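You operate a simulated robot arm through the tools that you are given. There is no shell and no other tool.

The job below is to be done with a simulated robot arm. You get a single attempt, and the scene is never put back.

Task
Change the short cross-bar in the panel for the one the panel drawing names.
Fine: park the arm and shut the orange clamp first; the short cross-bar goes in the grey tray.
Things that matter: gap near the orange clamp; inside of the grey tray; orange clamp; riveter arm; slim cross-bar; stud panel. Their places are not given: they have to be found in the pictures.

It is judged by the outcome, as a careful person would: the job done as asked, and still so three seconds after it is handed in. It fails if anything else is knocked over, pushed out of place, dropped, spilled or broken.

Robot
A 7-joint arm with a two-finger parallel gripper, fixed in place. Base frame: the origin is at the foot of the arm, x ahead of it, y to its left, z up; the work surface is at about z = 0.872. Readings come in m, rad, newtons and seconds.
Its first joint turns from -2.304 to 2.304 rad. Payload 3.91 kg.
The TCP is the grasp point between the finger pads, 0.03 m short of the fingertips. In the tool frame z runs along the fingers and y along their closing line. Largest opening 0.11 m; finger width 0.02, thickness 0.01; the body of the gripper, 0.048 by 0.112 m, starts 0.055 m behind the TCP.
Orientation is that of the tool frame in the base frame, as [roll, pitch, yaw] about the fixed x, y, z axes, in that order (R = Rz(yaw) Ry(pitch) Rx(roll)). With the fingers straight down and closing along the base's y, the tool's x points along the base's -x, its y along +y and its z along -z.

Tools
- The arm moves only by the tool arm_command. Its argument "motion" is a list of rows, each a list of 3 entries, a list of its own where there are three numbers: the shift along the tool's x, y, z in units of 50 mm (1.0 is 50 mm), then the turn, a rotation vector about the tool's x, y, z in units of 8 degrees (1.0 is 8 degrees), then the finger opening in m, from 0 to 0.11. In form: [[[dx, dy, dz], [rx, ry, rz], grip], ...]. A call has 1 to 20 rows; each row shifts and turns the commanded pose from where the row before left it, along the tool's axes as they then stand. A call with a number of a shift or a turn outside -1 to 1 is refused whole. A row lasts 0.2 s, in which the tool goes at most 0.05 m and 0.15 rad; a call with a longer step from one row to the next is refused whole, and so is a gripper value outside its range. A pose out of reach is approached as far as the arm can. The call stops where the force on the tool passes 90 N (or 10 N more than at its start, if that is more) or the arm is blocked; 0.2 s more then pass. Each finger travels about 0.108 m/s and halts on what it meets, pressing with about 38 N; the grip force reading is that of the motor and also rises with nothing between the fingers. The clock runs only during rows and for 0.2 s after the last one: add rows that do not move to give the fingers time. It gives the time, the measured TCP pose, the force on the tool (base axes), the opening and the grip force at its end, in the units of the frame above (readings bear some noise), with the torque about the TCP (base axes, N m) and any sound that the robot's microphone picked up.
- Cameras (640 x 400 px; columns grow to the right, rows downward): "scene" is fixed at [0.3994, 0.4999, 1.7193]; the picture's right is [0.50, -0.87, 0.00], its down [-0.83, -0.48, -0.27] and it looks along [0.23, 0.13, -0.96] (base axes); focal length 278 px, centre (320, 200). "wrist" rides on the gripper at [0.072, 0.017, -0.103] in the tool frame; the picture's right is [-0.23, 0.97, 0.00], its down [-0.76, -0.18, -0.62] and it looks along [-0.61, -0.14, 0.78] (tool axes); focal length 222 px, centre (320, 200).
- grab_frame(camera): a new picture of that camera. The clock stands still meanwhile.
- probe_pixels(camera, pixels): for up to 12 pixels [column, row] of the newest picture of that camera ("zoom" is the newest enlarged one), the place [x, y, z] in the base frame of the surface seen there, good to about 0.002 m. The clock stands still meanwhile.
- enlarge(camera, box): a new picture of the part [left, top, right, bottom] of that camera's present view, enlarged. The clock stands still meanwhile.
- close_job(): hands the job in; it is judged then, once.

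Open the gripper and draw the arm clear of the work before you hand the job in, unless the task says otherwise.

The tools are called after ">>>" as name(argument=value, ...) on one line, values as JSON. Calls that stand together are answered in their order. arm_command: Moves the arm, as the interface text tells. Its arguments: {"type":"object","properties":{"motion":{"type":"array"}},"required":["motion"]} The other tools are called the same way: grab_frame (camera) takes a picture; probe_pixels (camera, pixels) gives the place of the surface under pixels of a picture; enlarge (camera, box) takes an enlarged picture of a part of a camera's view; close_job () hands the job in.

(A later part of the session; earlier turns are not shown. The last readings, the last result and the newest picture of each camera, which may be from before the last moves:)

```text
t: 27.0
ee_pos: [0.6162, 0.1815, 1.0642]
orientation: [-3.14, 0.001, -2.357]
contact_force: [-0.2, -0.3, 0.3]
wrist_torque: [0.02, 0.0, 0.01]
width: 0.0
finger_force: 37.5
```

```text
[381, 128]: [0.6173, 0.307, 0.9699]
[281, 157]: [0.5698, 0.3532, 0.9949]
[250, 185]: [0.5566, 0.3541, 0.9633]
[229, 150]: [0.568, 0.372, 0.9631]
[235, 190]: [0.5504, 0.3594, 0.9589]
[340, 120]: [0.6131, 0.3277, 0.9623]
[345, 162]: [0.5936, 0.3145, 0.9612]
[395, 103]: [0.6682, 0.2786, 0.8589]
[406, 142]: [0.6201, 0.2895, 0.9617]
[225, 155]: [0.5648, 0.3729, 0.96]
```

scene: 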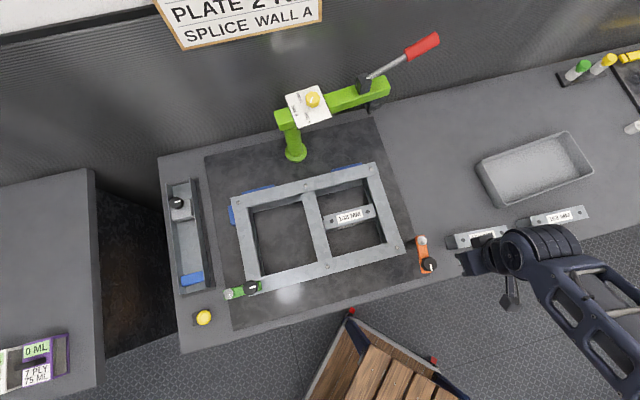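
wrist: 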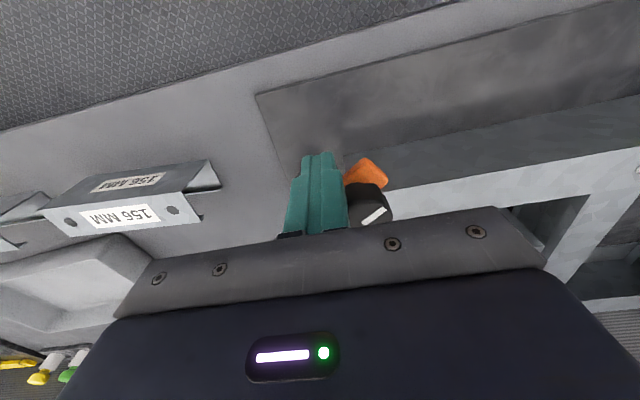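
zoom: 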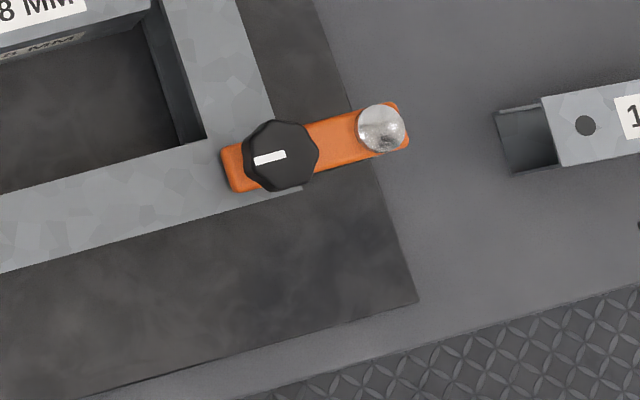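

The clamp is shut at 135.8° azimuth (in line with the frame). Next I measure the tray and the 156 bar, both needed for the swap.

>>> enlarge(camera="scene", box=[460, 115, 610, 215])

>>> probe_pixels(camera="zoom", pixels=[[78, 210], [120, 190], [170, 350], [200, 330], [430, 85], [440, 110], [560, 240], [520, 240], [300, 230], [130, 220], [180, 290], [150, 270]])

```text
4.00 times, centred on (535, 165) of scene
```

zoom: 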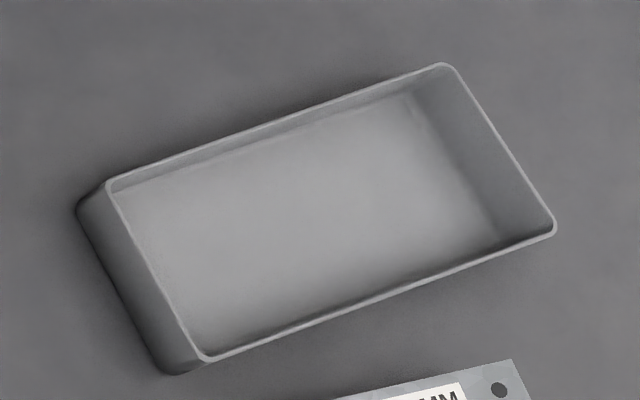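

```text
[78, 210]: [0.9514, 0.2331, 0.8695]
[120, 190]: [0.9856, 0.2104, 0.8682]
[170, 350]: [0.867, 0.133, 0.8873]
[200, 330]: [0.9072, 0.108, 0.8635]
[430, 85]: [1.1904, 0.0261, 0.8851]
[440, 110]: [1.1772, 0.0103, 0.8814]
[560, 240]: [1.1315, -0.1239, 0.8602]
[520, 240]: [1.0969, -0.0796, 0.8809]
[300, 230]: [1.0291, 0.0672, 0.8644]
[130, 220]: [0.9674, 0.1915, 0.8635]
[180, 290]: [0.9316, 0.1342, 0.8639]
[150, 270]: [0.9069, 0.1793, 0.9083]
```

Probing the tray rim corners and walls.

>>> probe_pixels(camera="zoom", pixels=[[110, 188], [205, 357], [443, 68], [551, 230], [380, 288], [280, 125], [370, 280], [350, 270], [280, 145], [500, 225], [240, 330], [300, 300]])

>>> enlarge(camera="scene", box=[440, 200, 600, 260])

```text
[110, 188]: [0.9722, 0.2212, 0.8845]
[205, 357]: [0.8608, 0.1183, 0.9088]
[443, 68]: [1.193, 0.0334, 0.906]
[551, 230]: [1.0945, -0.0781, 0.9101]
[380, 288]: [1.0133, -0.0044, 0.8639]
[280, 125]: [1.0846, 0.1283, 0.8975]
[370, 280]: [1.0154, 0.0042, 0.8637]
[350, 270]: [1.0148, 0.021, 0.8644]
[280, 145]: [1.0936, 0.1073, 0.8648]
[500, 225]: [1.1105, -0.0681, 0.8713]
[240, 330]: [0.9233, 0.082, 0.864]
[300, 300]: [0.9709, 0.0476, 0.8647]
```

```text
4.00 times, centred on (520, 230) of scene
```

zoom: 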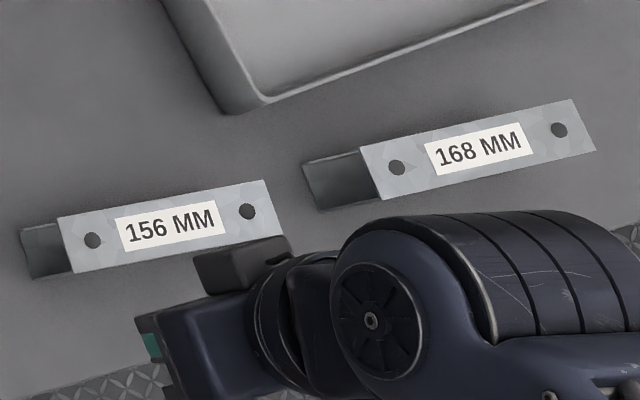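

The tray inside spans about U 0.525–0.83, V 0.70–0.85 (bench axes), floor z 0.864, so the bar fits if laid along U near the left end. I raise, turn the tool 90° so the fingers close across the bar, open them, and move above the 148 bar.

>>> arm_command(motion=[[[0, 0, -1], [0, 0, 0.9375], 0.0], [[0, 0, -1], [0, 0, 0.9375], 0.02], [[0, 0, 0], [0, 0, 0.9375], 0.06], [[0, 0, 0], [0, 0, 0.9375], 0.1], [[0, 0, 0], [0, 0, 0.9375], 0.1], [[0, 0, 0], [0, 0, 0.9375], 0.1], [[0, 0, 0], [0, 0, 0.9375], 0.1], [[0, 0, 0], [0, 0, 0.9375], 0.1], [[0, 0, 0], [0, 0, 0.9375], 0.1], [[0, 0, 0], [0, 0, 0.9375], 0.1], [[0, 0, 0], [0, 0, 0.9375], 0.1], [[0, 0, 0], [0, 0, 0.9375], 0.1], [[0.681, 0.525, 0], [0, 0, 0], 0.1], [[0.681, 0.525, 0], [0, 0, 0], 0.1], [[0.681, 0.525, 0], [0, 0, 0], 0.1], [[0.681, 0.525, 0], [0, 0, 0], 0.1], [[0.681, 0.525, 0], [0, 0, 0], 0.1], [[0.681, 0.525, 0], [0, 0, 0], 0.1], [[0.681, 0.525, 0], [0, 0, 0], 0.1], [[0.681, 0.525, 0], [0, 0, 0], 0.1]])

>>> grab_frame(camera="wrist")

>>> grab_frame(camera="scene")

```text
t: 31.2
ee_pos: [0.5733, 0.5224, 1.1642]
orientation: [-3.139, 0.003, 2.355]
contact_force: [0.6, -0.6, 0.9]
wrist_torque: [0.05, 0.03, 0.01]
width: 0.1
finger_force: 0.1
```

```text
taken
```

wrist: 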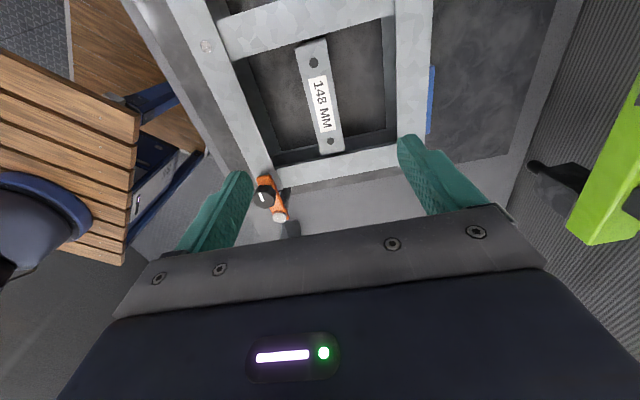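

```text
taken
```

scene: 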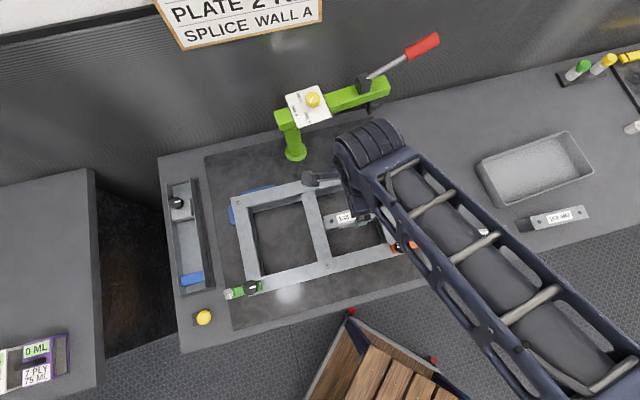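

The wrist camera sees the bay from above, bar at (322,95). I enlarge and probe the stud edges and bar ends to get the gap accurately.

>>> enlarge(camera="wrist", box=[200, 0, 440, 190])

>>> probe_pixels(camera="zoom", pixels=[[260, 108], [330, 107], [300, 120], [345, 400], [250, 125], [390, 395], [320, 360], [440, 340], [310, 130], [345, 375], [360, 115], [300, 380]])

```text
2.11 times, centred on (320, 95) of wrist
```

zoom: 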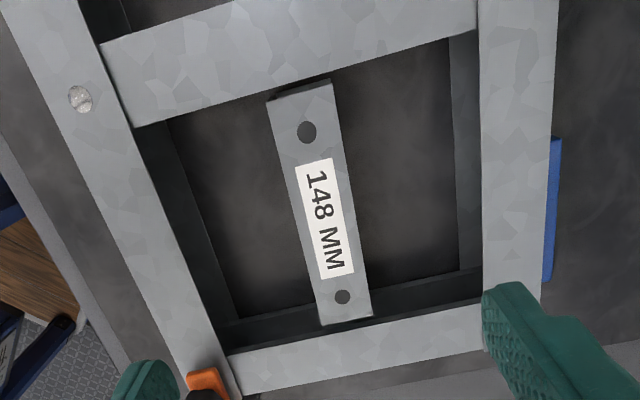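

```text
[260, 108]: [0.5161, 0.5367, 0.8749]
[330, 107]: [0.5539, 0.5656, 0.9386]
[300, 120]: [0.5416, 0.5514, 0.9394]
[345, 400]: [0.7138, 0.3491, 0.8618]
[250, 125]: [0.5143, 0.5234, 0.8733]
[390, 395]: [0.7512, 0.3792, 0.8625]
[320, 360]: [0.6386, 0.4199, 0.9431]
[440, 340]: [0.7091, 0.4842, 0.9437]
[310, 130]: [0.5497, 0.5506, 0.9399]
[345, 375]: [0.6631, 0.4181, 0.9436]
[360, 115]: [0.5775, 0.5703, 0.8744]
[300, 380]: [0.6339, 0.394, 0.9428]
```

Probing right at the stud edges and the bar's end edges.

>>> probe_pixels(camera="zoom", pixels=[[200, 106], [250, 92], [340, 67], [420, 44], [260, 347], [300, 339], [345, 330], [400, 320], [460, 309], [330, 84], [275, 99], [322, 322]])

>>> probe_pixels(camera="zoom", pixels=[[369, 312], [300, 95], [345, 318], [270, 320], [420, 290], [300, 325], [400, 300], [240, 330], [320, 75], [280, 85], [268, 102], [333, 87]])

```text
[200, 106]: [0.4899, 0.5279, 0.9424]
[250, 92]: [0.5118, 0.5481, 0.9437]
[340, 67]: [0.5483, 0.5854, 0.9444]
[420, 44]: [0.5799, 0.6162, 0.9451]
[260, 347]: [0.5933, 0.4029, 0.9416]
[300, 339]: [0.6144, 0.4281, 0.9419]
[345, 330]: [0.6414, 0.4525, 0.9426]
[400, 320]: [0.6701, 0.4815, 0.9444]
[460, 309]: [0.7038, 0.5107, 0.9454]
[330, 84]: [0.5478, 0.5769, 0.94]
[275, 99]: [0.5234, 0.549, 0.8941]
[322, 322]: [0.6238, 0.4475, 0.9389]
```

```text
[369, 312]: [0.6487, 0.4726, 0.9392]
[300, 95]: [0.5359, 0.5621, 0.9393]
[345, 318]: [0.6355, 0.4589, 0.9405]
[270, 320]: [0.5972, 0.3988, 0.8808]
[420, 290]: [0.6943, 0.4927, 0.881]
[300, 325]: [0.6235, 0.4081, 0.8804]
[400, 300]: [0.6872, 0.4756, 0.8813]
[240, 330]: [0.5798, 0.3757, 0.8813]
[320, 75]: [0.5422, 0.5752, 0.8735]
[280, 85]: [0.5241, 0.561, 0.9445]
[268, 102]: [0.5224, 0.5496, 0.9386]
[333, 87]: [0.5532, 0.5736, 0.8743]
```

The gap measures about U -0.026 to 0.133 (≈159 mm), and the TCP is at U 0.036, V 0.775 over the bar. I lower to z≈0.912 and close on the 148 bar.

>>> arm_command(motion=[[[0, 0, 0.84], [0, 0, 0], 0.1], [[0, 0, 0.84], [0, 0, 0], 0.1], [[0, 0, 0.84], [0, 0, 0], 0.1], [[0, 0, 0.84], [0, 0, 0], 0.1], [[0, 0, 0.84], [0, 0, 0], 0.1], [[0, 0, 0.84], [0, 0, 0], 0.1], [[0, 0, 0], [0, 0, 0], 0.1]])

>>> arm_command(motion=[[[0, 0, 0], [0, 0, 0], 0.06], [[0, 0, 0], [0, 0, 0], 0.04], [[0, 0, 0], [0, 0, 0], 0.02], [[0, 0, 0], [0, 0, 0], 0.0], [[0, 0, 0], [0, 0, 0], 0.0]])

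>>> grab_frame(camera="wrist")

```text
t: 32.8
ee_pos: [0.5711, 0.5226, 0.9114]
orientation: [-3.141, 0.002, 2.357]
contact_force: [-0.4, -1.2, 0.6]
wrist_torque: [0.0, 0.01, -0.01]
width: 0.1002
finger_force: 0.0
```

```text
t: 34.0
ee_pos: [0.572, 0.5237, 0.9115]
orientation: [3.141, 0.001, 2.356]
contact_force: [0.5, 0.3, 0.9]
wrist_torque: [-0.06, -0.08, 0.02]
width: 0.0394
finger_force: 37.8
```

```text
taken
```

wrist: 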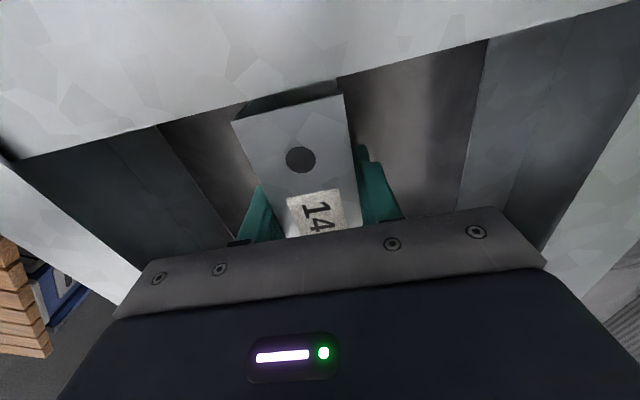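

Gripped at 39.4 mm width. From this near view I also probe the mid-stud edge, then lift the bar slowly.

>>> probe_pixels(camera="wrist", pixels=[[200, 112], [300, 85], [400, 58], [20, 159], [236, 126], [340, 99], [290, 110], [480, 36], [160, 135], [300, 92]])

>>> arm_command(motion=[[[0, 0, -0.2], [0, 0, 0], 0.0], [[0, 0, -0.4], [0, 0, 0], 0.0], [[0, 0, -0.8], [0, 0, 0], 0.0], [[0, 0, -1], [0, 0, 0], 0.0], [[0, 0, -1], [0, 0, 0], 0.0], [[0, 0, 0], [0, 0, 0], 0.0]])

>>> grab_frame(camera="scene")

>>> grab_frame(camera="wrist")

```text
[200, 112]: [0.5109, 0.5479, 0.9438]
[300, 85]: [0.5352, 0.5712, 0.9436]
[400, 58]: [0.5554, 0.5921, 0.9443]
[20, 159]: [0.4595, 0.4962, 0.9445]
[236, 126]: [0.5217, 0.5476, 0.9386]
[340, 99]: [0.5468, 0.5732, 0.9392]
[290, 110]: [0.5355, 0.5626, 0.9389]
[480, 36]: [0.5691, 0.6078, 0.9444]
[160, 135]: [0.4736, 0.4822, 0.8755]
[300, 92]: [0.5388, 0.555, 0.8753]
```

```text
t: 35.4
ee_pos: [0.5715, 0.5237, 1.0829]
orientation: [3.14, 0.001, 2.356]
contact_force: [-0.9, -0.3, -0.6]
wrist_torque: [0.0, 0.01, -0.01]
width: 0.0395
finger_force: 38.2
```

```text
taken
```

scene: 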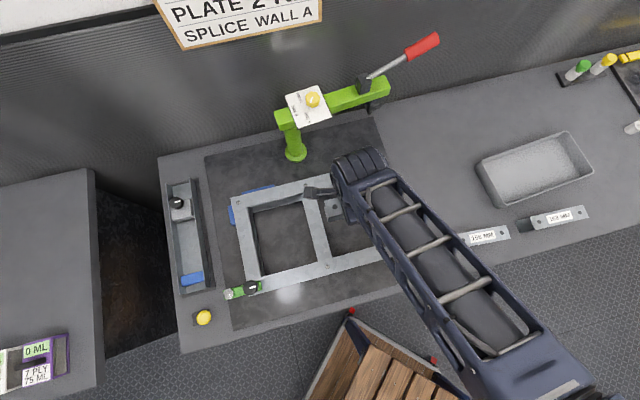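

```text
taken
```

wrist: 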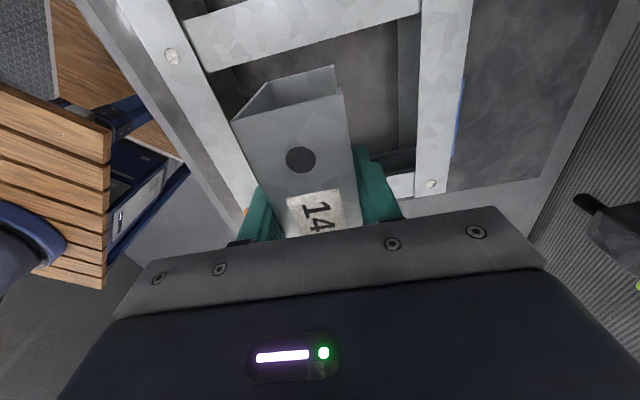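

The bar is lifted cleanly (bottom at about z 1.04). I carry it over to the tray at U≈0.60, V≈0.76.

>>> arm_command(motion=[[[-0.4, -0.01, 0], [0, 0, 0], 0.0], [[-0.8, -0.02, 0], [0, 0, 0], 0.0], [[-0.8, -0.02, 0], [0, 0, 0], 0.0], [[-0.8, -0.02, 0], [0, 0, 0], 0.0], [[-0.8, -0.02, 0], [0, 0, 0], 0.0], [[-0.8, -0.02, 0], [0, 0, 0], 0.0], [[-0.8, -0.02, 0], [0, 0, 0], 0.0], [[-0.8, -0.02, 0], [0, 0, 0], 0.0], [[-0.8, -0.02, 0], [0, 0, 0], 0.0], [[-0.8, -0.02, 0], [0, 0, 0], 0.0], [[-0.8, -0.02, 0], [0, 0, 0], 0.0], [[-0.8, -0.02, 0], [0, 0, 0], 0.0], [[-0.8, -0.02, 0], [0, 0, 0], 0.0], [[-0.8, -0.02, 0], [0, 0, 0], 0.0], [[-0.52, -0.02, 0], [0, 0, 0], 0.0], [[0, 0, 0], [0, 0, 0], 0.0], [[0, 0, 0], [0, 0, 0], 0.0]])

>>> grab_frame(camera="scene")

>>> grab_frame(camera="wrist")

```text
t: 39.0
ee_pos: [0.9599, 0.112, 1.0829]
orientation: [-3.141, 0.003, 2.357]
contact_force: [0.4, 0.1, -0.8]
wrist_torque: [0.05, 0.05, -0.01]
width: 0.0394
finger_force: 38.0
```

```text
taken
```

scene: 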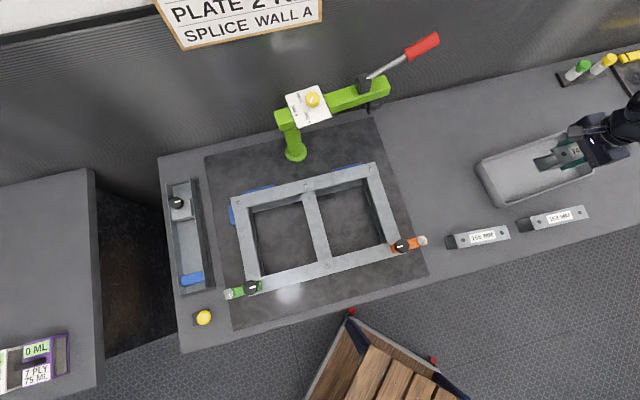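

```text
taken
```

wrist: 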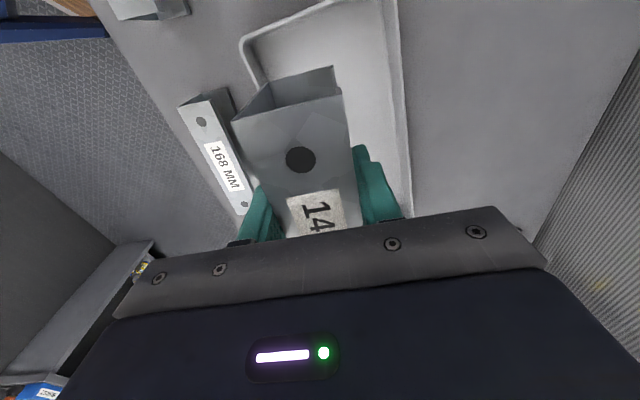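

The bar is above the tray. I probe the tray rim in the wrist view to confirm the bar's position relative to the walls before lowering.

>>> probe_pixels(camera="wrist", pixels=[[395, 60], [405, 160], [258, 75], [248, 50], [300, 20], [350, 5], [360, 60], [370, 120], [262, 85], [235, 122], [343, 92], [333, 67]])

>>> enlarge(camera="scene", box=[460, 100, 640, 220])

```text
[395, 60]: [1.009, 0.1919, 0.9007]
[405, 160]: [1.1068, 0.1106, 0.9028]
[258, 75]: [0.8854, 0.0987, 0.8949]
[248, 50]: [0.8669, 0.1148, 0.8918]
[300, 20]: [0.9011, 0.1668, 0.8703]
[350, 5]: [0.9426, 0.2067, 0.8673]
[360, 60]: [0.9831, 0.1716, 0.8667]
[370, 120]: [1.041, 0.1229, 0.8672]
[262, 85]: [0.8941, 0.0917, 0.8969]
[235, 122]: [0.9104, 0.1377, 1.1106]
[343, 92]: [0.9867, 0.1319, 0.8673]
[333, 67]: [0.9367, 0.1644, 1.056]
```

```text
3.33 times, centred on (550, 160) of scene
```

zoom: 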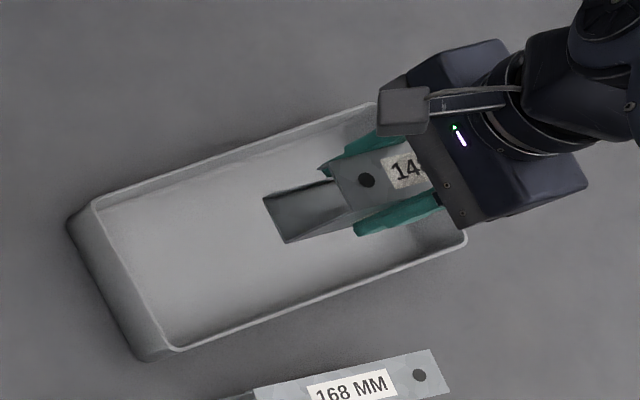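

The tray is clear around the bar (walls at V≈0.70 and 0.85, left wall U≈0.525; bar spans V 0.74–0.78, U 0.547–0.695). I lower it to just above the tray floor.

>>> arm_command(motion=[[[0, 0.14, 0.8], [0, 0, 0], 0.0], [[0, 0, 0.9], [0, 0, 0], 0.0], [[0, 0, 0.9], [0, 0, 0], 0.0], [[0, 0, 0.6], [0, 0, 0], 0.0], [[0, 0, 0.2], [0, 0, 0], 0.0], [[0, 0, 0.1], [0, 0, 0], 0.0], [[0, 0, 0], [0, 0, 0], 0.0]])

>>> enlarge(camera="scene", box=[460, 100, 640, 220])

>>> grab_frame(camera="wrist")

```text
t: 40.6
ee_pos: [0.9661, 0.1175, 0.9075]
orientation: [-3.141, 0.001, 2.356]
contact_force: [-0.4, 1.0, -2.0]
wrist_torque: [0.04, 0.04, 0.0]
width: 0.0395
finger_force: 37.5
```

```text
3.33 times, centred on (550, 160) of scene
```

zoom: 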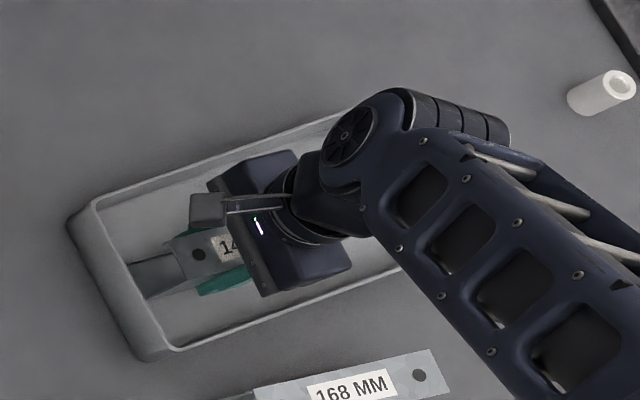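

```text
taken
```

wrist: 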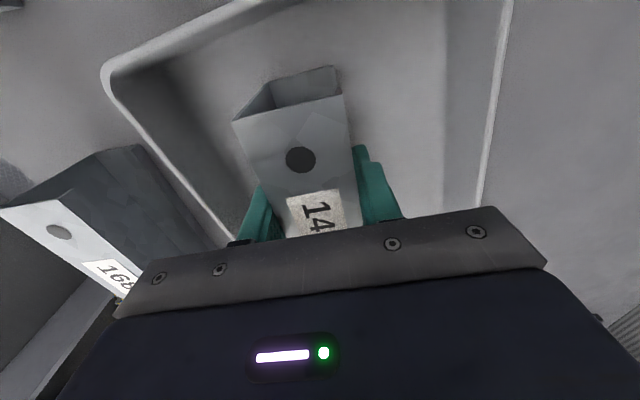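

The bar is inside the tray about 2 mm above the floor. I lower another 3 mm and check for touch.

>>> arm_command(motion=[[[0, 0, 0.04], [0, 0, 0], 0.0], [[0, 0, 0.04], [0, 0, 0], 0.0], [[0, 0, 0], [0, 0, 0], 0.0]])

```text
t: 41.4
ee_pos: [0.967, 0.1175, 0.9043]
orientation: [-3.141, 0.001, 2.357]
contact_force: [-0.6, -1.0, 6.0]
wrist_torque: [0.1, 0.26, -0.01]
width: 0.0395
finger_force: 37.6
```

The 6 N upward reading shows the bar touches the tray floor. I release gently to 0.06 m and raise straight up.

>>> arm_command(motion=[[[0, 0, 0], [0, 0, 0], 0.045], [[0, 0, 0], [0, 0, 0], 0.06], [[0, 0, 0], [0, 0, 0], 0.06], [[0, 0, -0.5], [0, 0, 0], 0.06], [[0, 0, -1], [0, 0, 0], 0.06], [[0, 0, -1], [0, 0, 0], 0.06], [[0, 0, -1], [0, 0, 0], 0.06], [[0, 0, -1], [0, 0, 0], 0.06], [[0, 0, 0], [0, 0, 0], 0.06]])

>>> grab_frame(camera="wrist")

>>> grab_frame(camera="scene")

```text
t: 43.4
ee_pos: [0.9666, 0.1183, 1.1295]
orientation: [3.141, 0.002, 2.355]
contact_force: [-1.5, 0.1, 0.0]
wrist_torque: [-0.02, 0.0, -0.01]
width: 0.0598
finger_force: 0.1
```

```text
taken
```

wrist: 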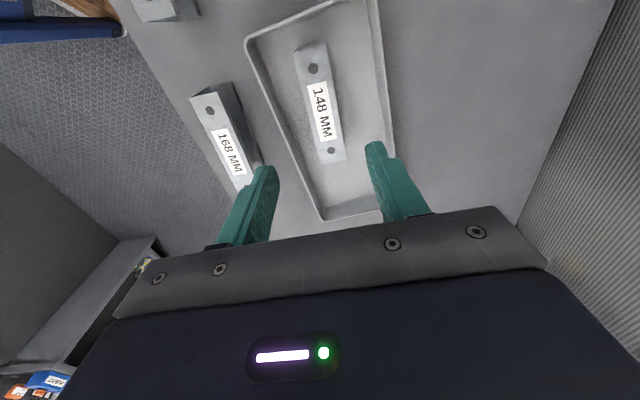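

```text
taken
```

scene: 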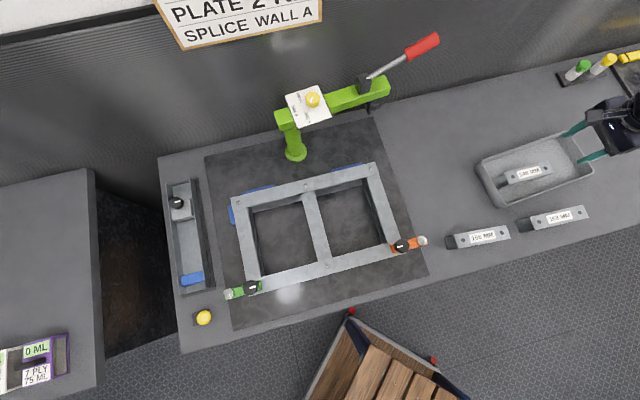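

The 148 bar rests in the tray. I zoom the empty bay and the 156 bar, and probe both.

>>> enlarge(camera="scene", box=[440, 215, 520, 265])

>>> probe_pixels(camera="zoom", pixels=[[135, 150], [160, 253], [525, 85], [556, 175], [335, 165], [200, 195], [470, 127], [345, 118], [355, 210], [60, 170], [360, 240], [545, 190]])

>>> enlarge(camera="scene", box=[300, 175, 410, 275])

```text
8.00 times, centred on (480, 240) of scene
```

zoom: 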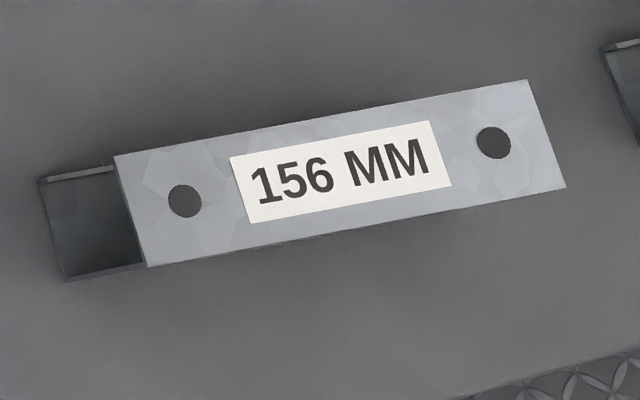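

```text
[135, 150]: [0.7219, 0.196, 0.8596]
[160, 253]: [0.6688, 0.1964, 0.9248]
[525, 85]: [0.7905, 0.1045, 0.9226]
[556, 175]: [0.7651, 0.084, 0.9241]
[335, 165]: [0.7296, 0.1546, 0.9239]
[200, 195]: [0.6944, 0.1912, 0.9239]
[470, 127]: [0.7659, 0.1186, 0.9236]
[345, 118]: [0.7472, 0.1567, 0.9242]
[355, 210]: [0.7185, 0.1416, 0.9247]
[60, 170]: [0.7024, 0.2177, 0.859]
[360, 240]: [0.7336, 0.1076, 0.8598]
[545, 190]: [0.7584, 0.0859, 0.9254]
```

```text
4.00 times, centred on (355, 225) of scene
```

zoom: 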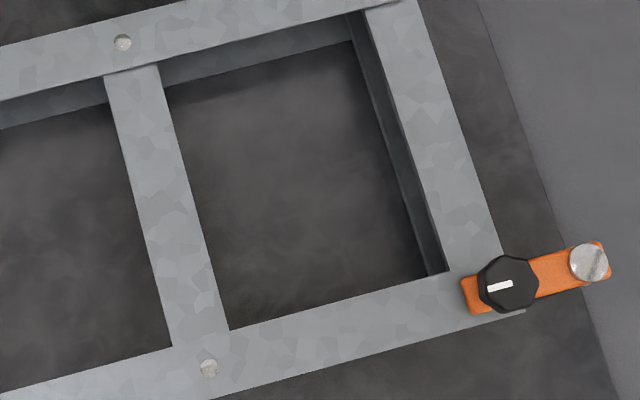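

Probing the top edges of the two studs bounding the empty bay.

>>> probe_pixels(camera="zoom", pixels=[[162, 80], [183, 160], [203, 240], [222, 315], [166, 80], [207, 240], [372, 30], [398, 110], [424, 190], [443, 250], [393, 110], [419, 190]])

>>> probe_pixels(camera="zoom", pixels=[[388, 110], [384, 110], [380, 110], [376, 110], [370, 110], [414, 190], [410, 190], [405, 190], [402, 110], [428, 190], [195, 200], [188, 200]])

```text
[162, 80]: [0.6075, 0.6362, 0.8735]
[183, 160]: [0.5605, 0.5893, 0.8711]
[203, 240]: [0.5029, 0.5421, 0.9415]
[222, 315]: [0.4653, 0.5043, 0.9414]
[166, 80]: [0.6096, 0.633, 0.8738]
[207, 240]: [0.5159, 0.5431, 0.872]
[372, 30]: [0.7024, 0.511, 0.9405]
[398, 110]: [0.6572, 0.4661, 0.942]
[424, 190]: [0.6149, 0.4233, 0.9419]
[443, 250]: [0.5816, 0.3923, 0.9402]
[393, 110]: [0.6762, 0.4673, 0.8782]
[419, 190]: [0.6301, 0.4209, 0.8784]
```

```text
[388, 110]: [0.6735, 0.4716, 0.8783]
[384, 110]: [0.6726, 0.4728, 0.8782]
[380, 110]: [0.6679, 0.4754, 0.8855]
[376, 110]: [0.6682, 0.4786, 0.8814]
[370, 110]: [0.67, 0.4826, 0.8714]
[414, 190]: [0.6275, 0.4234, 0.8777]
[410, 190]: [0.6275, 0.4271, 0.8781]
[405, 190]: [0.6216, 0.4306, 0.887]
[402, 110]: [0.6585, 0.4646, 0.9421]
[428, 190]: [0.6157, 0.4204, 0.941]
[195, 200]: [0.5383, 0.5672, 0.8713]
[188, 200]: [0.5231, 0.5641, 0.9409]
```

The gap is from U≈-0.026 to 0.1345 (160 mm, centre 0.054), leaving 2 mm each side for the 156 bar. I move above the 156 bar.

>>> arm_command(motion=[[[0.667, -0.49, 0], [0, 0, 0], 0.08], [[0.667, -0.49, 0], [0, 0, 0], 0.1], [[0.667, -0.49, 0], [0, 0, 0], 0.1], [[0.667, -0.49, 0], [0, 0, 0], 0.1], [[0.667, -0.49, 0], [0, 0, 0], 0.1], [[0.667, -0.49, 0], [0, 0, 0], 0.1], [[0, 0, 0], [0, 0, 0], 0.1]])

>>> grab_frame(camera="wrist")

>>> enlarge(camera="wrist", box=[240, 20, 400, 180])

```text
t: 45.0
ee_pos: [0.7205, 0.1548, 1.1277]
orientation: [3.141, 0.002, 2.356]
contact_force: [0.3, 0.1, -0.4]
wrist_torque: [0.0, 0.04, 0.03]
width: 0.1
finger_force: 0.1
```

```text
taken
```

wrist: 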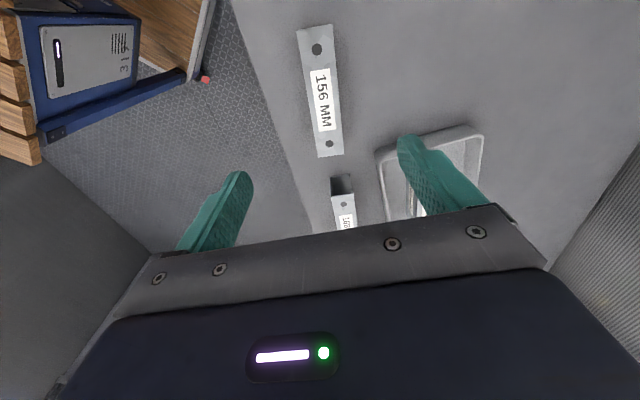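

```text
2.50 times, centred on (320, 100) of wrist
```

zoom: 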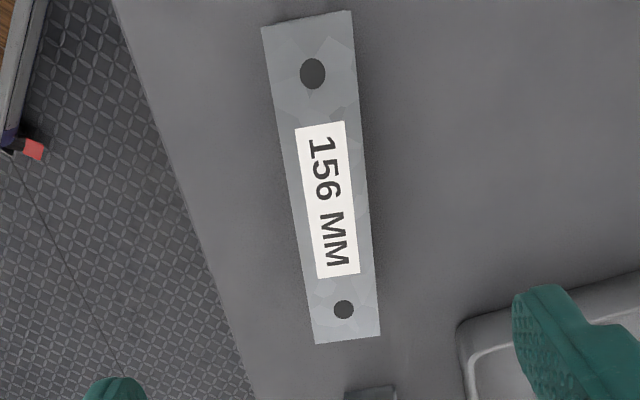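

>>> probe_pixels(camera="zoom", pixels=[[312, 73], [344, 309], [264, 29], [349, 13], [315, 341], [379, 334], [290, 205], [358, 195], [327, 200], [306, 20], [347, 338]])

```text
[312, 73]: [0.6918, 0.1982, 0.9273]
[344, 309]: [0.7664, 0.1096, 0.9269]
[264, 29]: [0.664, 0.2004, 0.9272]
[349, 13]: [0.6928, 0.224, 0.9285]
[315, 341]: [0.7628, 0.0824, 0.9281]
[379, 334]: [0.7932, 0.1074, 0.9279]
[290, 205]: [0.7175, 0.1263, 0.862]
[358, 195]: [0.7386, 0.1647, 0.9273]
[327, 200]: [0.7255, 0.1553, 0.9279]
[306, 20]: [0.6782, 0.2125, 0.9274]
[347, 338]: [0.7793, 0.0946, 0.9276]
```

The 156 bar's axis lies at about -49.7° azimuth (4.7° off bench axis), centre (0.729,0.1537). I align the tool to it, lower to z≈0.90 and grip at the centre.

>>> arm_command(motion=[[[-0.134, 0.104, 0], [0, 0, 0], 0.1], [[0, 0, 0], [0, 0, 0.5875], 0.1], [[0, 0, 0.91], [0, 0, 0], 0.1], [[0, 0, 0.91], [0, 0, 0], 0.1], [[0, 0, 0.91], [0, 0, 0], 0.1], [[0, 0, 0.91], [0, 0, 0], 0.1], [[0, 0, 0.7], [0, 0, 0], 0.1], [[0, 0, 0.21], [0, 0, 0], 0.1], [[0, 0, 0], [0, 0, 0], 0.1]])

>>> arm_command(motion=[[[0, 0, 0], [0, 0, 0], 0.06], [[0, 0, 0], [0, 0, 0], 0.045], [[0, 0, 0], [0, 0, 0], 0.03], [[0, 0, 0], [0, 0, 0], 0.0], [[0, 0, 0], [0, 0, 0], 0.0]])

>>> grab_frame(camera="wrist")

```text
t: 47.0
ee_pos: [0.7282, 0.1535, 0.8994]
orientation: [3.141, 0.001, 2.275]
contact_force: [0.2, 0.0, -0.8]
wrist_torque: [0.0, -0.04, 0.03]
width: 0.1
finger_force: 0.1
```

```text
t: 48.2
ee_pos: [0.7287, 0.1542, 0.9013]
orientation: [-3.141, 0.002, 2.274]
contact_force: [0.7, -0.7, 0.2]
wrist_torque: [0.03, 0.0, 0.04]
width: 0.04
finger_force: 38.3
```

```text
taken
```

wrist: 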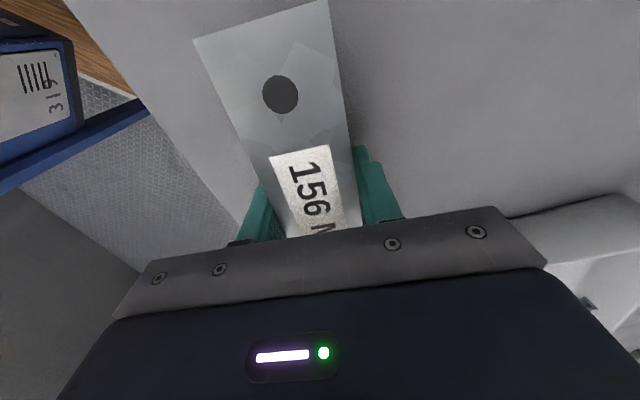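

Gripped at 40 mm. I probe the bar's near end and edges in this view to get its offset from the TCP.

>>> probe_pixels(camera="wrist", pixels=[[197, 43], [230, 32], [262, 22], [295, 12], [324, 4], [281, 95], [235, 125], [345, 100], [215, 80], [337, 50]])

```text
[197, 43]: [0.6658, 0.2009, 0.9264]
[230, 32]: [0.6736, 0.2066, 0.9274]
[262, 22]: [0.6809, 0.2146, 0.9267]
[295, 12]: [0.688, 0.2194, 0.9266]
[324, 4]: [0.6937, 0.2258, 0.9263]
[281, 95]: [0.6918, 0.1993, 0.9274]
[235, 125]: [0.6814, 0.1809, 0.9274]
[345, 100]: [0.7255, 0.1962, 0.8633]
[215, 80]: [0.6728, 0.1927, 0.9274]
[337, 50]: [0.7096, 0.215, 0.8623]
```

The bar is centred on the TCP (near end 77.5 mm away). I lift, rotate back to the frame's axis, and carry it over the bay at U 0.0543, V 0.7745.

>>> arm_command(motion=[[[0, 0, -0.2], [0, 0, 0], 0.0], [[0, 0, -0.5], [0, 0, 0], 0.0], [[0, 0, -1], [0, 0, 0], 0.0], [[0, 0, -1], [0, 0, 0], 0.0], [[0, 0, -1], [0, 0, 0], 0.0], [[0, 0, 0], [0, 0, -0.5875], 0.0], [[0.39, 0.167, 0], [0, 0, 0], 0.0], [[0.782, 0.334, 0], [0, 0, 0], 0.0], [[0.782, 0.334, 0], [0, 0, 0], 0.0], [[0.782, 0.334, 0], [0, 0, 0], 0.0], [[0.782, 0.334, 0], [0, 0, 0], 0.0], [[0.782, 0.334, 0], [0, 0, 0], 0.0], [[0.782, 0.334, 0], [0, 0, 0], 0.0], [[0.782, 0.334, 0], [0, 0, 0], 0.0], [[0.782, 0.334, 0], [0, 0, 0], 0.0], [[0.39, 0.167, 0], [0, 0, 0], 0.0], [[0, 0, 0], [0, 0, 0], 0.0], [[0, 0, 0], [0, 0, 0], 0.0]])

>>> grab_frame(camera="wrist")

>>> grab_frame(camera="scene")

```text
t: 52.0
ee_pos: [0.586, 0.5092, 1.0854]
orientation: [3.14, 0.003, 2.356]
contact_force: [0.5, 0.9, -1.9]
wrist_torque: [0.0, 0.02, -0.02]
width: 0.0398
finger_force: 37.7
```

```text
taken
```

wrist: 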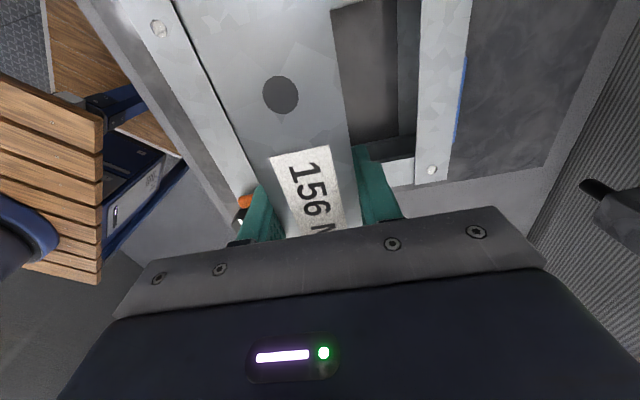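

```text
taken
```

scene: 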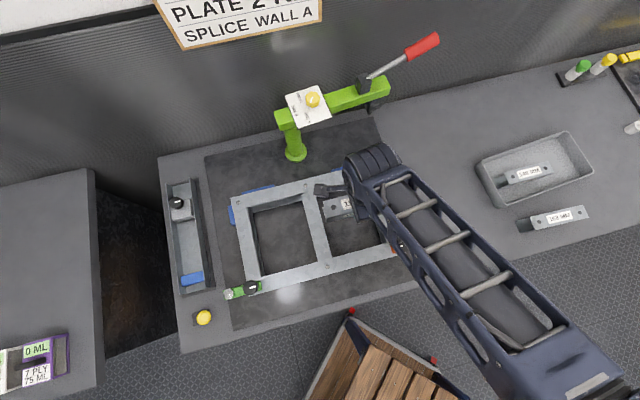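

Over the bay at U 0.0543, V 0.7744. I lower until the bar bottom is about 7 mm above the studs and check the alignment.

>>> arm_command(motion=[[[0, 0, 0.8], [0, 0, 0], 0.0], [[0, 0, 0.7], [0, 0, 0], 0.0], [[0, 0, 0.36], [0, 0, 0], 0.0], [[0, 0, 0], [0, 0, 0], 0.0]])

>>> grab_frame(camera="wrist")

>>> enlarge(camera="scene", box=[300, 170, 420, 270])

```text
t: 53.0
ee_pos: [0.5851, 0.5092, 0.9915]
orientation: [-3.141, 0.003, 2.357]
contact_force: [0.5, 0.2, -1.2]
wrist_torque: [0.0, 0.02, 0.0]
width: 0.0398
finger_force: 38.1
```

```text
taken
```

wrist: 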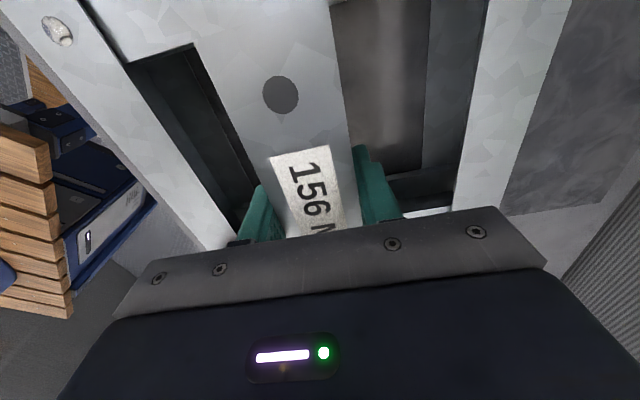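

```text
4.00 times, centred on (360, 220) of scene
```

zoom: 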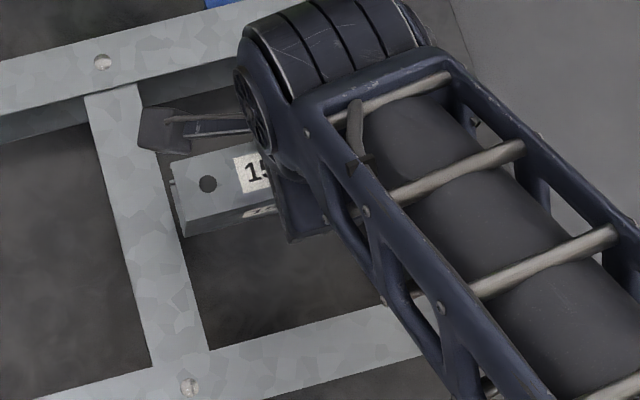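

Probing the bar's near end against the mid-stud edge in this view.

>>> probe_pixels(camera="wrist", pixels=[[197, 43], [230, 32], [262, 22], [295, 12], [324, 4], [135, 60], [160, 52], [185, 45], [480, 10], [250, 130], [340, 60]])

>>> probe_pixels(camera="zoom", pixels=[[176, 165], [186, 235], [208, 183], [172, 185], [200, 320], [150, 190], [160, 200], [140, 110], [172, 162], [188, 230]])

```text
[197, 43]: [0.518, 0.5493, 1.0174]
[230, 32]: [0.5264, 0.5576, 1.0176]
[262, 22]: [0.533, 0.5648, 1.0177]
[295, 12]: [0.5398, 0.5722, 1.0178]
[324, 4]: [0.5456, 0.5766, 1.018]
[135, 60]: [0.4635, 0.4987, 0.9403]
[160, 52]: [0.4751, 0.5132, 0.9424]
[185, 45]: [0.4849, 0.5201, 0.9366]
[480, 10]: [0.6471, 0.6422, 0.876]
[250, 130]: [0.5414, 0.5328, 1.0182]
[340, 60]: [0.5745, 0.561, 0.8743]
```

```text
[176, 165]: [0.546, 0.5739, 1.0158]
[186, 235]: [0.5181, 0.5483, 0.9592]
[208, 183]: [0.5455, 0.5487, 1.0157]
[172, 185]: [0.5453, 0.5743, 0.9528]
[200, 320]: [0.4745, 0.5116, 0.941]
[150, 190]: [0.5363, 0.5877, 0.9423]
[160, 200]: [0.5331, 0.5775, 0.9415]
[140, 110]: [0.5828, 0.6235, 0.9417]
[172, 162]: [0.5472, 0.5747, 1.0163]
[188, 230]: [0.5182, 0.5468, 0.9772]
```

The estimates of the end gap vary by 1–3 mm, so I take a zoomed wrist view for finer probing of the bar end and stud edge.

>>> enlarge(camera="wrist", box=[120, 0, 220, 70])

>>> enlarge(camera="wrist", box=[180, 0, 340, 60])

>>> enlarge(camera="scene", box=[325, 190, 375, 240])

```text
5.71 times, centred on (170, 35) of wrist
```

zoom: 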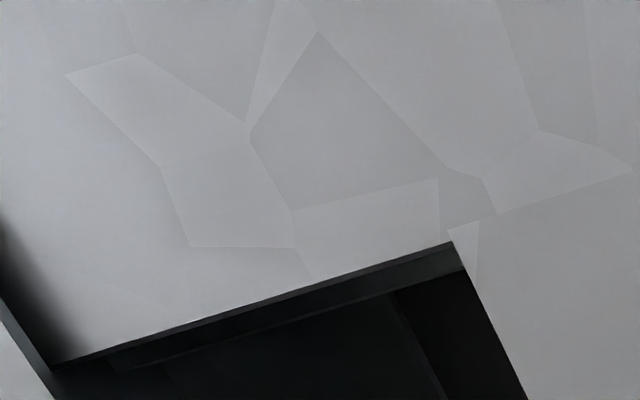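

```text
4.00 times, centred on (260, 30) of wrist
```

zoom: 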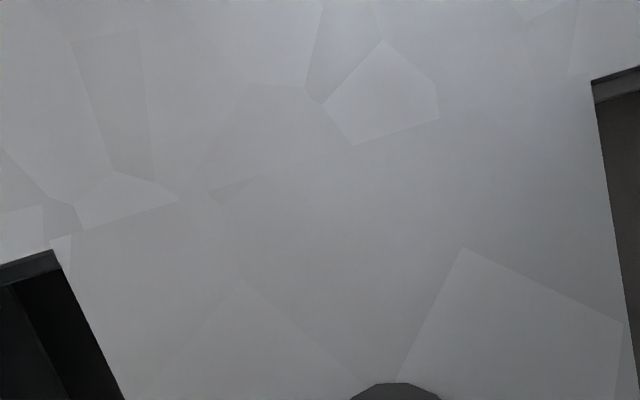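

```text
8.00 times, centred on (350, 215) of scene
```

zoom: 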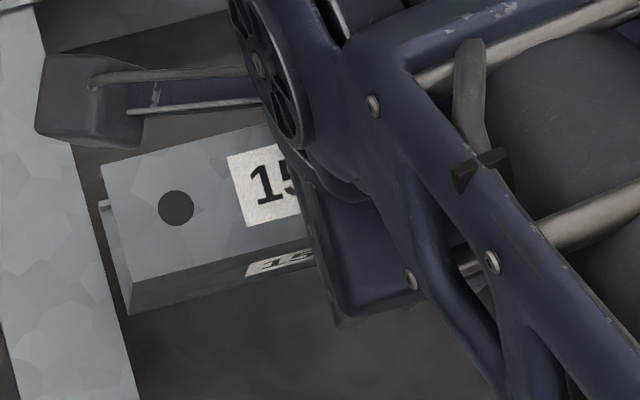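

Probing several points along the bar-end edge and stud edge in this 8× scene view.

>>> probe_pixels(camera="zoom", pixels=[[104, 170], [109, 195], [114, 220], [119, 245], [124, 268], [78, 180], [85, 205], [93, 235], [101, 262], [108, 285], [120, 325], [133, 370]])

>>> probe_pixels(camera="zoom", pixels=[[102, 167], [107, 190], [112, 215], [117, 240], [122, 265], [81, 180], [88, 205], [96, 235], [104, 262], [111, 285], [123, 325], [136, 370]])

```text
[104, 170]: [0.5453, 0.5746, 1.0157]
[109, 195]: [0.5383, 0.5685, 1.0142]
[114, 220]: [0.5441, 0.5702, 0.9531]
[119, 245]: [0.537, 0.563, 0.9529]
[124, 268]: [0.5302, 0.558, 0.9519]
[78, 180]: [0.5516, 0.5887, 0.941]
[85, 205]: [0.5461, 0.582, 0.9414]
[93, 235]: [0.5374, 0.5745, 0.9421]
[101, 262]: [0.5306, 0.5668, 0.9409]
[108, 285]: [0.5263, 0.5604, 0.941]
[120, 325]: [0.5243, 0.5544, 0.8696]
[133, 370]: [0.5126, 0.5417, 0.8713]
```

```text
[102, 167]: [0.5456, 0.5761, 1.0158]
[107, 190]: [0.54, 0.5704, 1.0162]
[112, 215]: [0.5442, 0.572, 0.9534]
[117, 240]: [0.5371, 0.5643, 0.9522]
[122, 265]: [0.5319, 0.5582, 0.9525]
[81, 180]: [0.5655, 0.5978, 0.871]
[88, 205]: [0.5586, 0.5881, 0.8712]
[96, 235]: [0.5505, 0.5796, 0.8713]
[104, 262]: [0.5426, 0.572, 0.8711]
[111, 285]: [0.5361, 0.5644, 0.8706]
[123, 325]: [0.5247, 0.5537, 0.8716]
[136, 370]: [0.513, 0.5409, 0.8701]
```

Both cameras put the bar end about 3.2 mm from the mid stud, with total clearance about 3.5–4 mm, so I shift 1.3 mm toward the mid stud and lower slowly past the stud tops while watching the force.

>>> arm_command(motion=[[[0.026, 0, 0], [0, 0, 0], 0.0], [[0, 0, 0.1], [0, 0, 0], 0.0], [[0, 0, 0.08], [0, 0, 0], 0.0], [[0, 0, 0.04], [0, 0, 0], 0.0], [[0, 0, 0.04], [0, 0, 0], 0.0], [[0, 0, 0], [0, 0, 0], 0.0]])

```text
t: 54.4
ee_pos: [0.5852, 0.509, 0.9786]
orientation: [3.141, 0.001, 2.358]
contact_force: [0.0, 0.3, -0.8]
wrist_torque: [0.01, 0.02, 0.0]
width: 0.0395
finger_force: 37.9
```

No contact with the bar bottom now level with the stud tops. I continue slowly.

>>> arm_command(motion=[[[0, 0, 0.06], [0, 0, 0], 0.0], [[0, 0, 0.06], [0, 0, 0], 0.0], [[0, 0, 0.06], [0, 0, 0], 0.0], [[0, 0, 0.06], [0, 0, 0], 0.0], [[0, 0, 0], [0, 0, 0], 0.0]])

>>> grab_frame(camera="wrist")

>>> enlarge(camera="scene", box=[325, 190, 375, 240])

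```text
t: 55.6
ee_pos: [0.5854, 0.5089, 0.967]
orientation: [3.14, 0.002, 2.357]
contact_force: [0.4, -0.4, -0.5]
wrist_torque: [0.05, 0.02, 0.03]
width: 0.0397
finger_force: 38.3
```

```text
taken
```

wrist: 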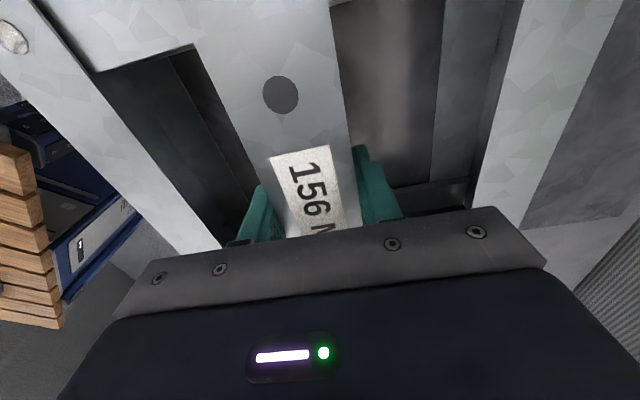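

```text
8.00 times, centred on (350, 215) of scene
```

zoom: 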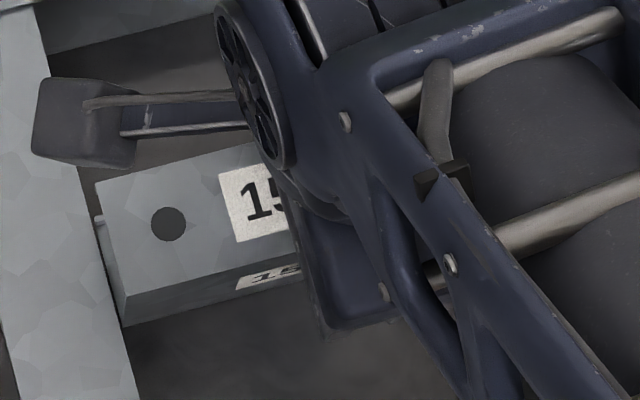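

The bar is 15 mm inside the bay with no contact. I go on lowering toward the mat.

>>> arm_command(motion=[[[0, 0, 0.12], [0, 0, 0], 0.0], [[0, 0, 0.12], [0, 0, 0], 0.0], [[0, 0, 0.12], [0, 0, 0], 0.0], [[0, 0, 0.12], [0, 0, 0], 0.0], [[0, 0, 0.12], [0, 0, 0], 0.0], [[0, 0, 0.12], [0, 0, 0], 0.0], [[0, 0, 0.12], [0, 0, 0], 0.0], [[0, 0, 0.12], [0, 0, 0], 0.0], [[0, 0, 0.06], [0, 0, 0], 0.0], [[0, 0, 0], [0, 0, 0], 0.0]])

```text
t: 57.8
ee_pos: [0.5856, 0.5102, 0.9179]
orientation: [3.141, 0.002, 2.357]
contact_force: [0.5, 0.7, -1.5]
wrist_torque: [-0.01, 0.03, 0.0]
width: 0.0398
finger_force: 37.9
```

About 5 mm remain to the mat; I take small steps and watch for touch.

>>> arm_command(motion=[[[0, 0, 0.04], [0, 0, 0], 0.0], [[0, 0, 0.03], [0, 0, 0], 0.0], [[0, 0, 0.03], [0, 0, 0], 0.0], [[0, 0, 0], [0, 0, 0], 0.0]])

```text
t: 58.8
ee_pos: [0.5849, 0.5095, 0.9128]
orientation: [3.139, 0.001, 2.358]
contact_force: [-1.8, -1.7, 17.6]
wrist_torque: [-0.44, -0.05, -0.1]
width: 0.0397
finger_force: 38.1
```

17.6 N upward shows the bar is on the mat. I relieve slightly, open to 0.07 m, and raise straight up.

>>> arm_command(motion=[[[0, 0, -0.015], [0, 0, 0], 0.0], [[0, 0, 0], [0, 0, 0], 0.045], [[0, 0, 0], [0, 0, 0], 0.07], [[0, 0, 0], [0, 0, 0], 0.07], [[0, 0, -0.4], [0, 0, 0], 0.07], [[0, 0, -0.8], [0, 0, 0], 0.07], [[0, 0, -1], [0, 0, 0], 0.07], [[0, 0, -1], [0, 0, 0], 0.07], [[0, 0, -1], [0, 0, 0], 0.07], [[0, 0, -1], [0, 0, 0], 0.07], [[0, 0, 0], [0, 0, 0], 0.07]])

>>> grab_frame(camera="wrist")

>>> enlarge(camera="wrist", box=[200, 0, 440, 190])

```text
t: 61.2
ee_pos: [0.5856, 0.5114, 1.173]
orientation: [-3.141, 0.0, 2.356]
contact_force: [0.5, -0.2, -0.6]
wrist_torque: [-0.03, -0.01, 0.0]
width: 0.0699
finger_force: 0.1
```

```text
taken
```

wrist: 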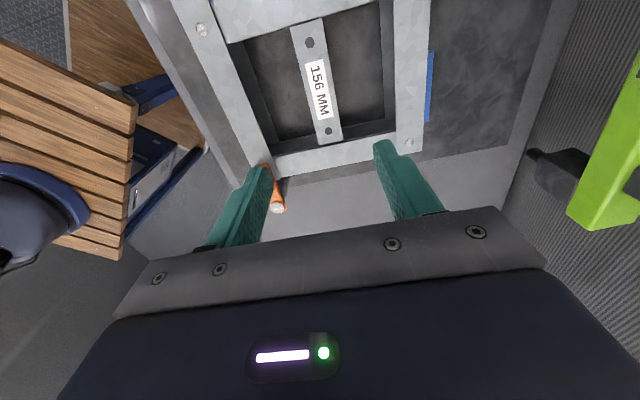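

```text
2.11 times, centred on (320, 95) of wrist
```

zoom: 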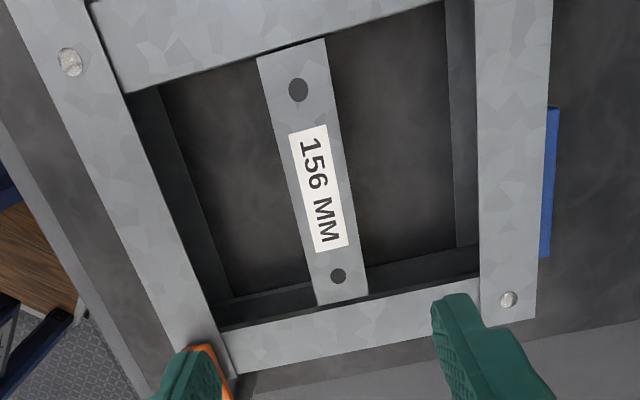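

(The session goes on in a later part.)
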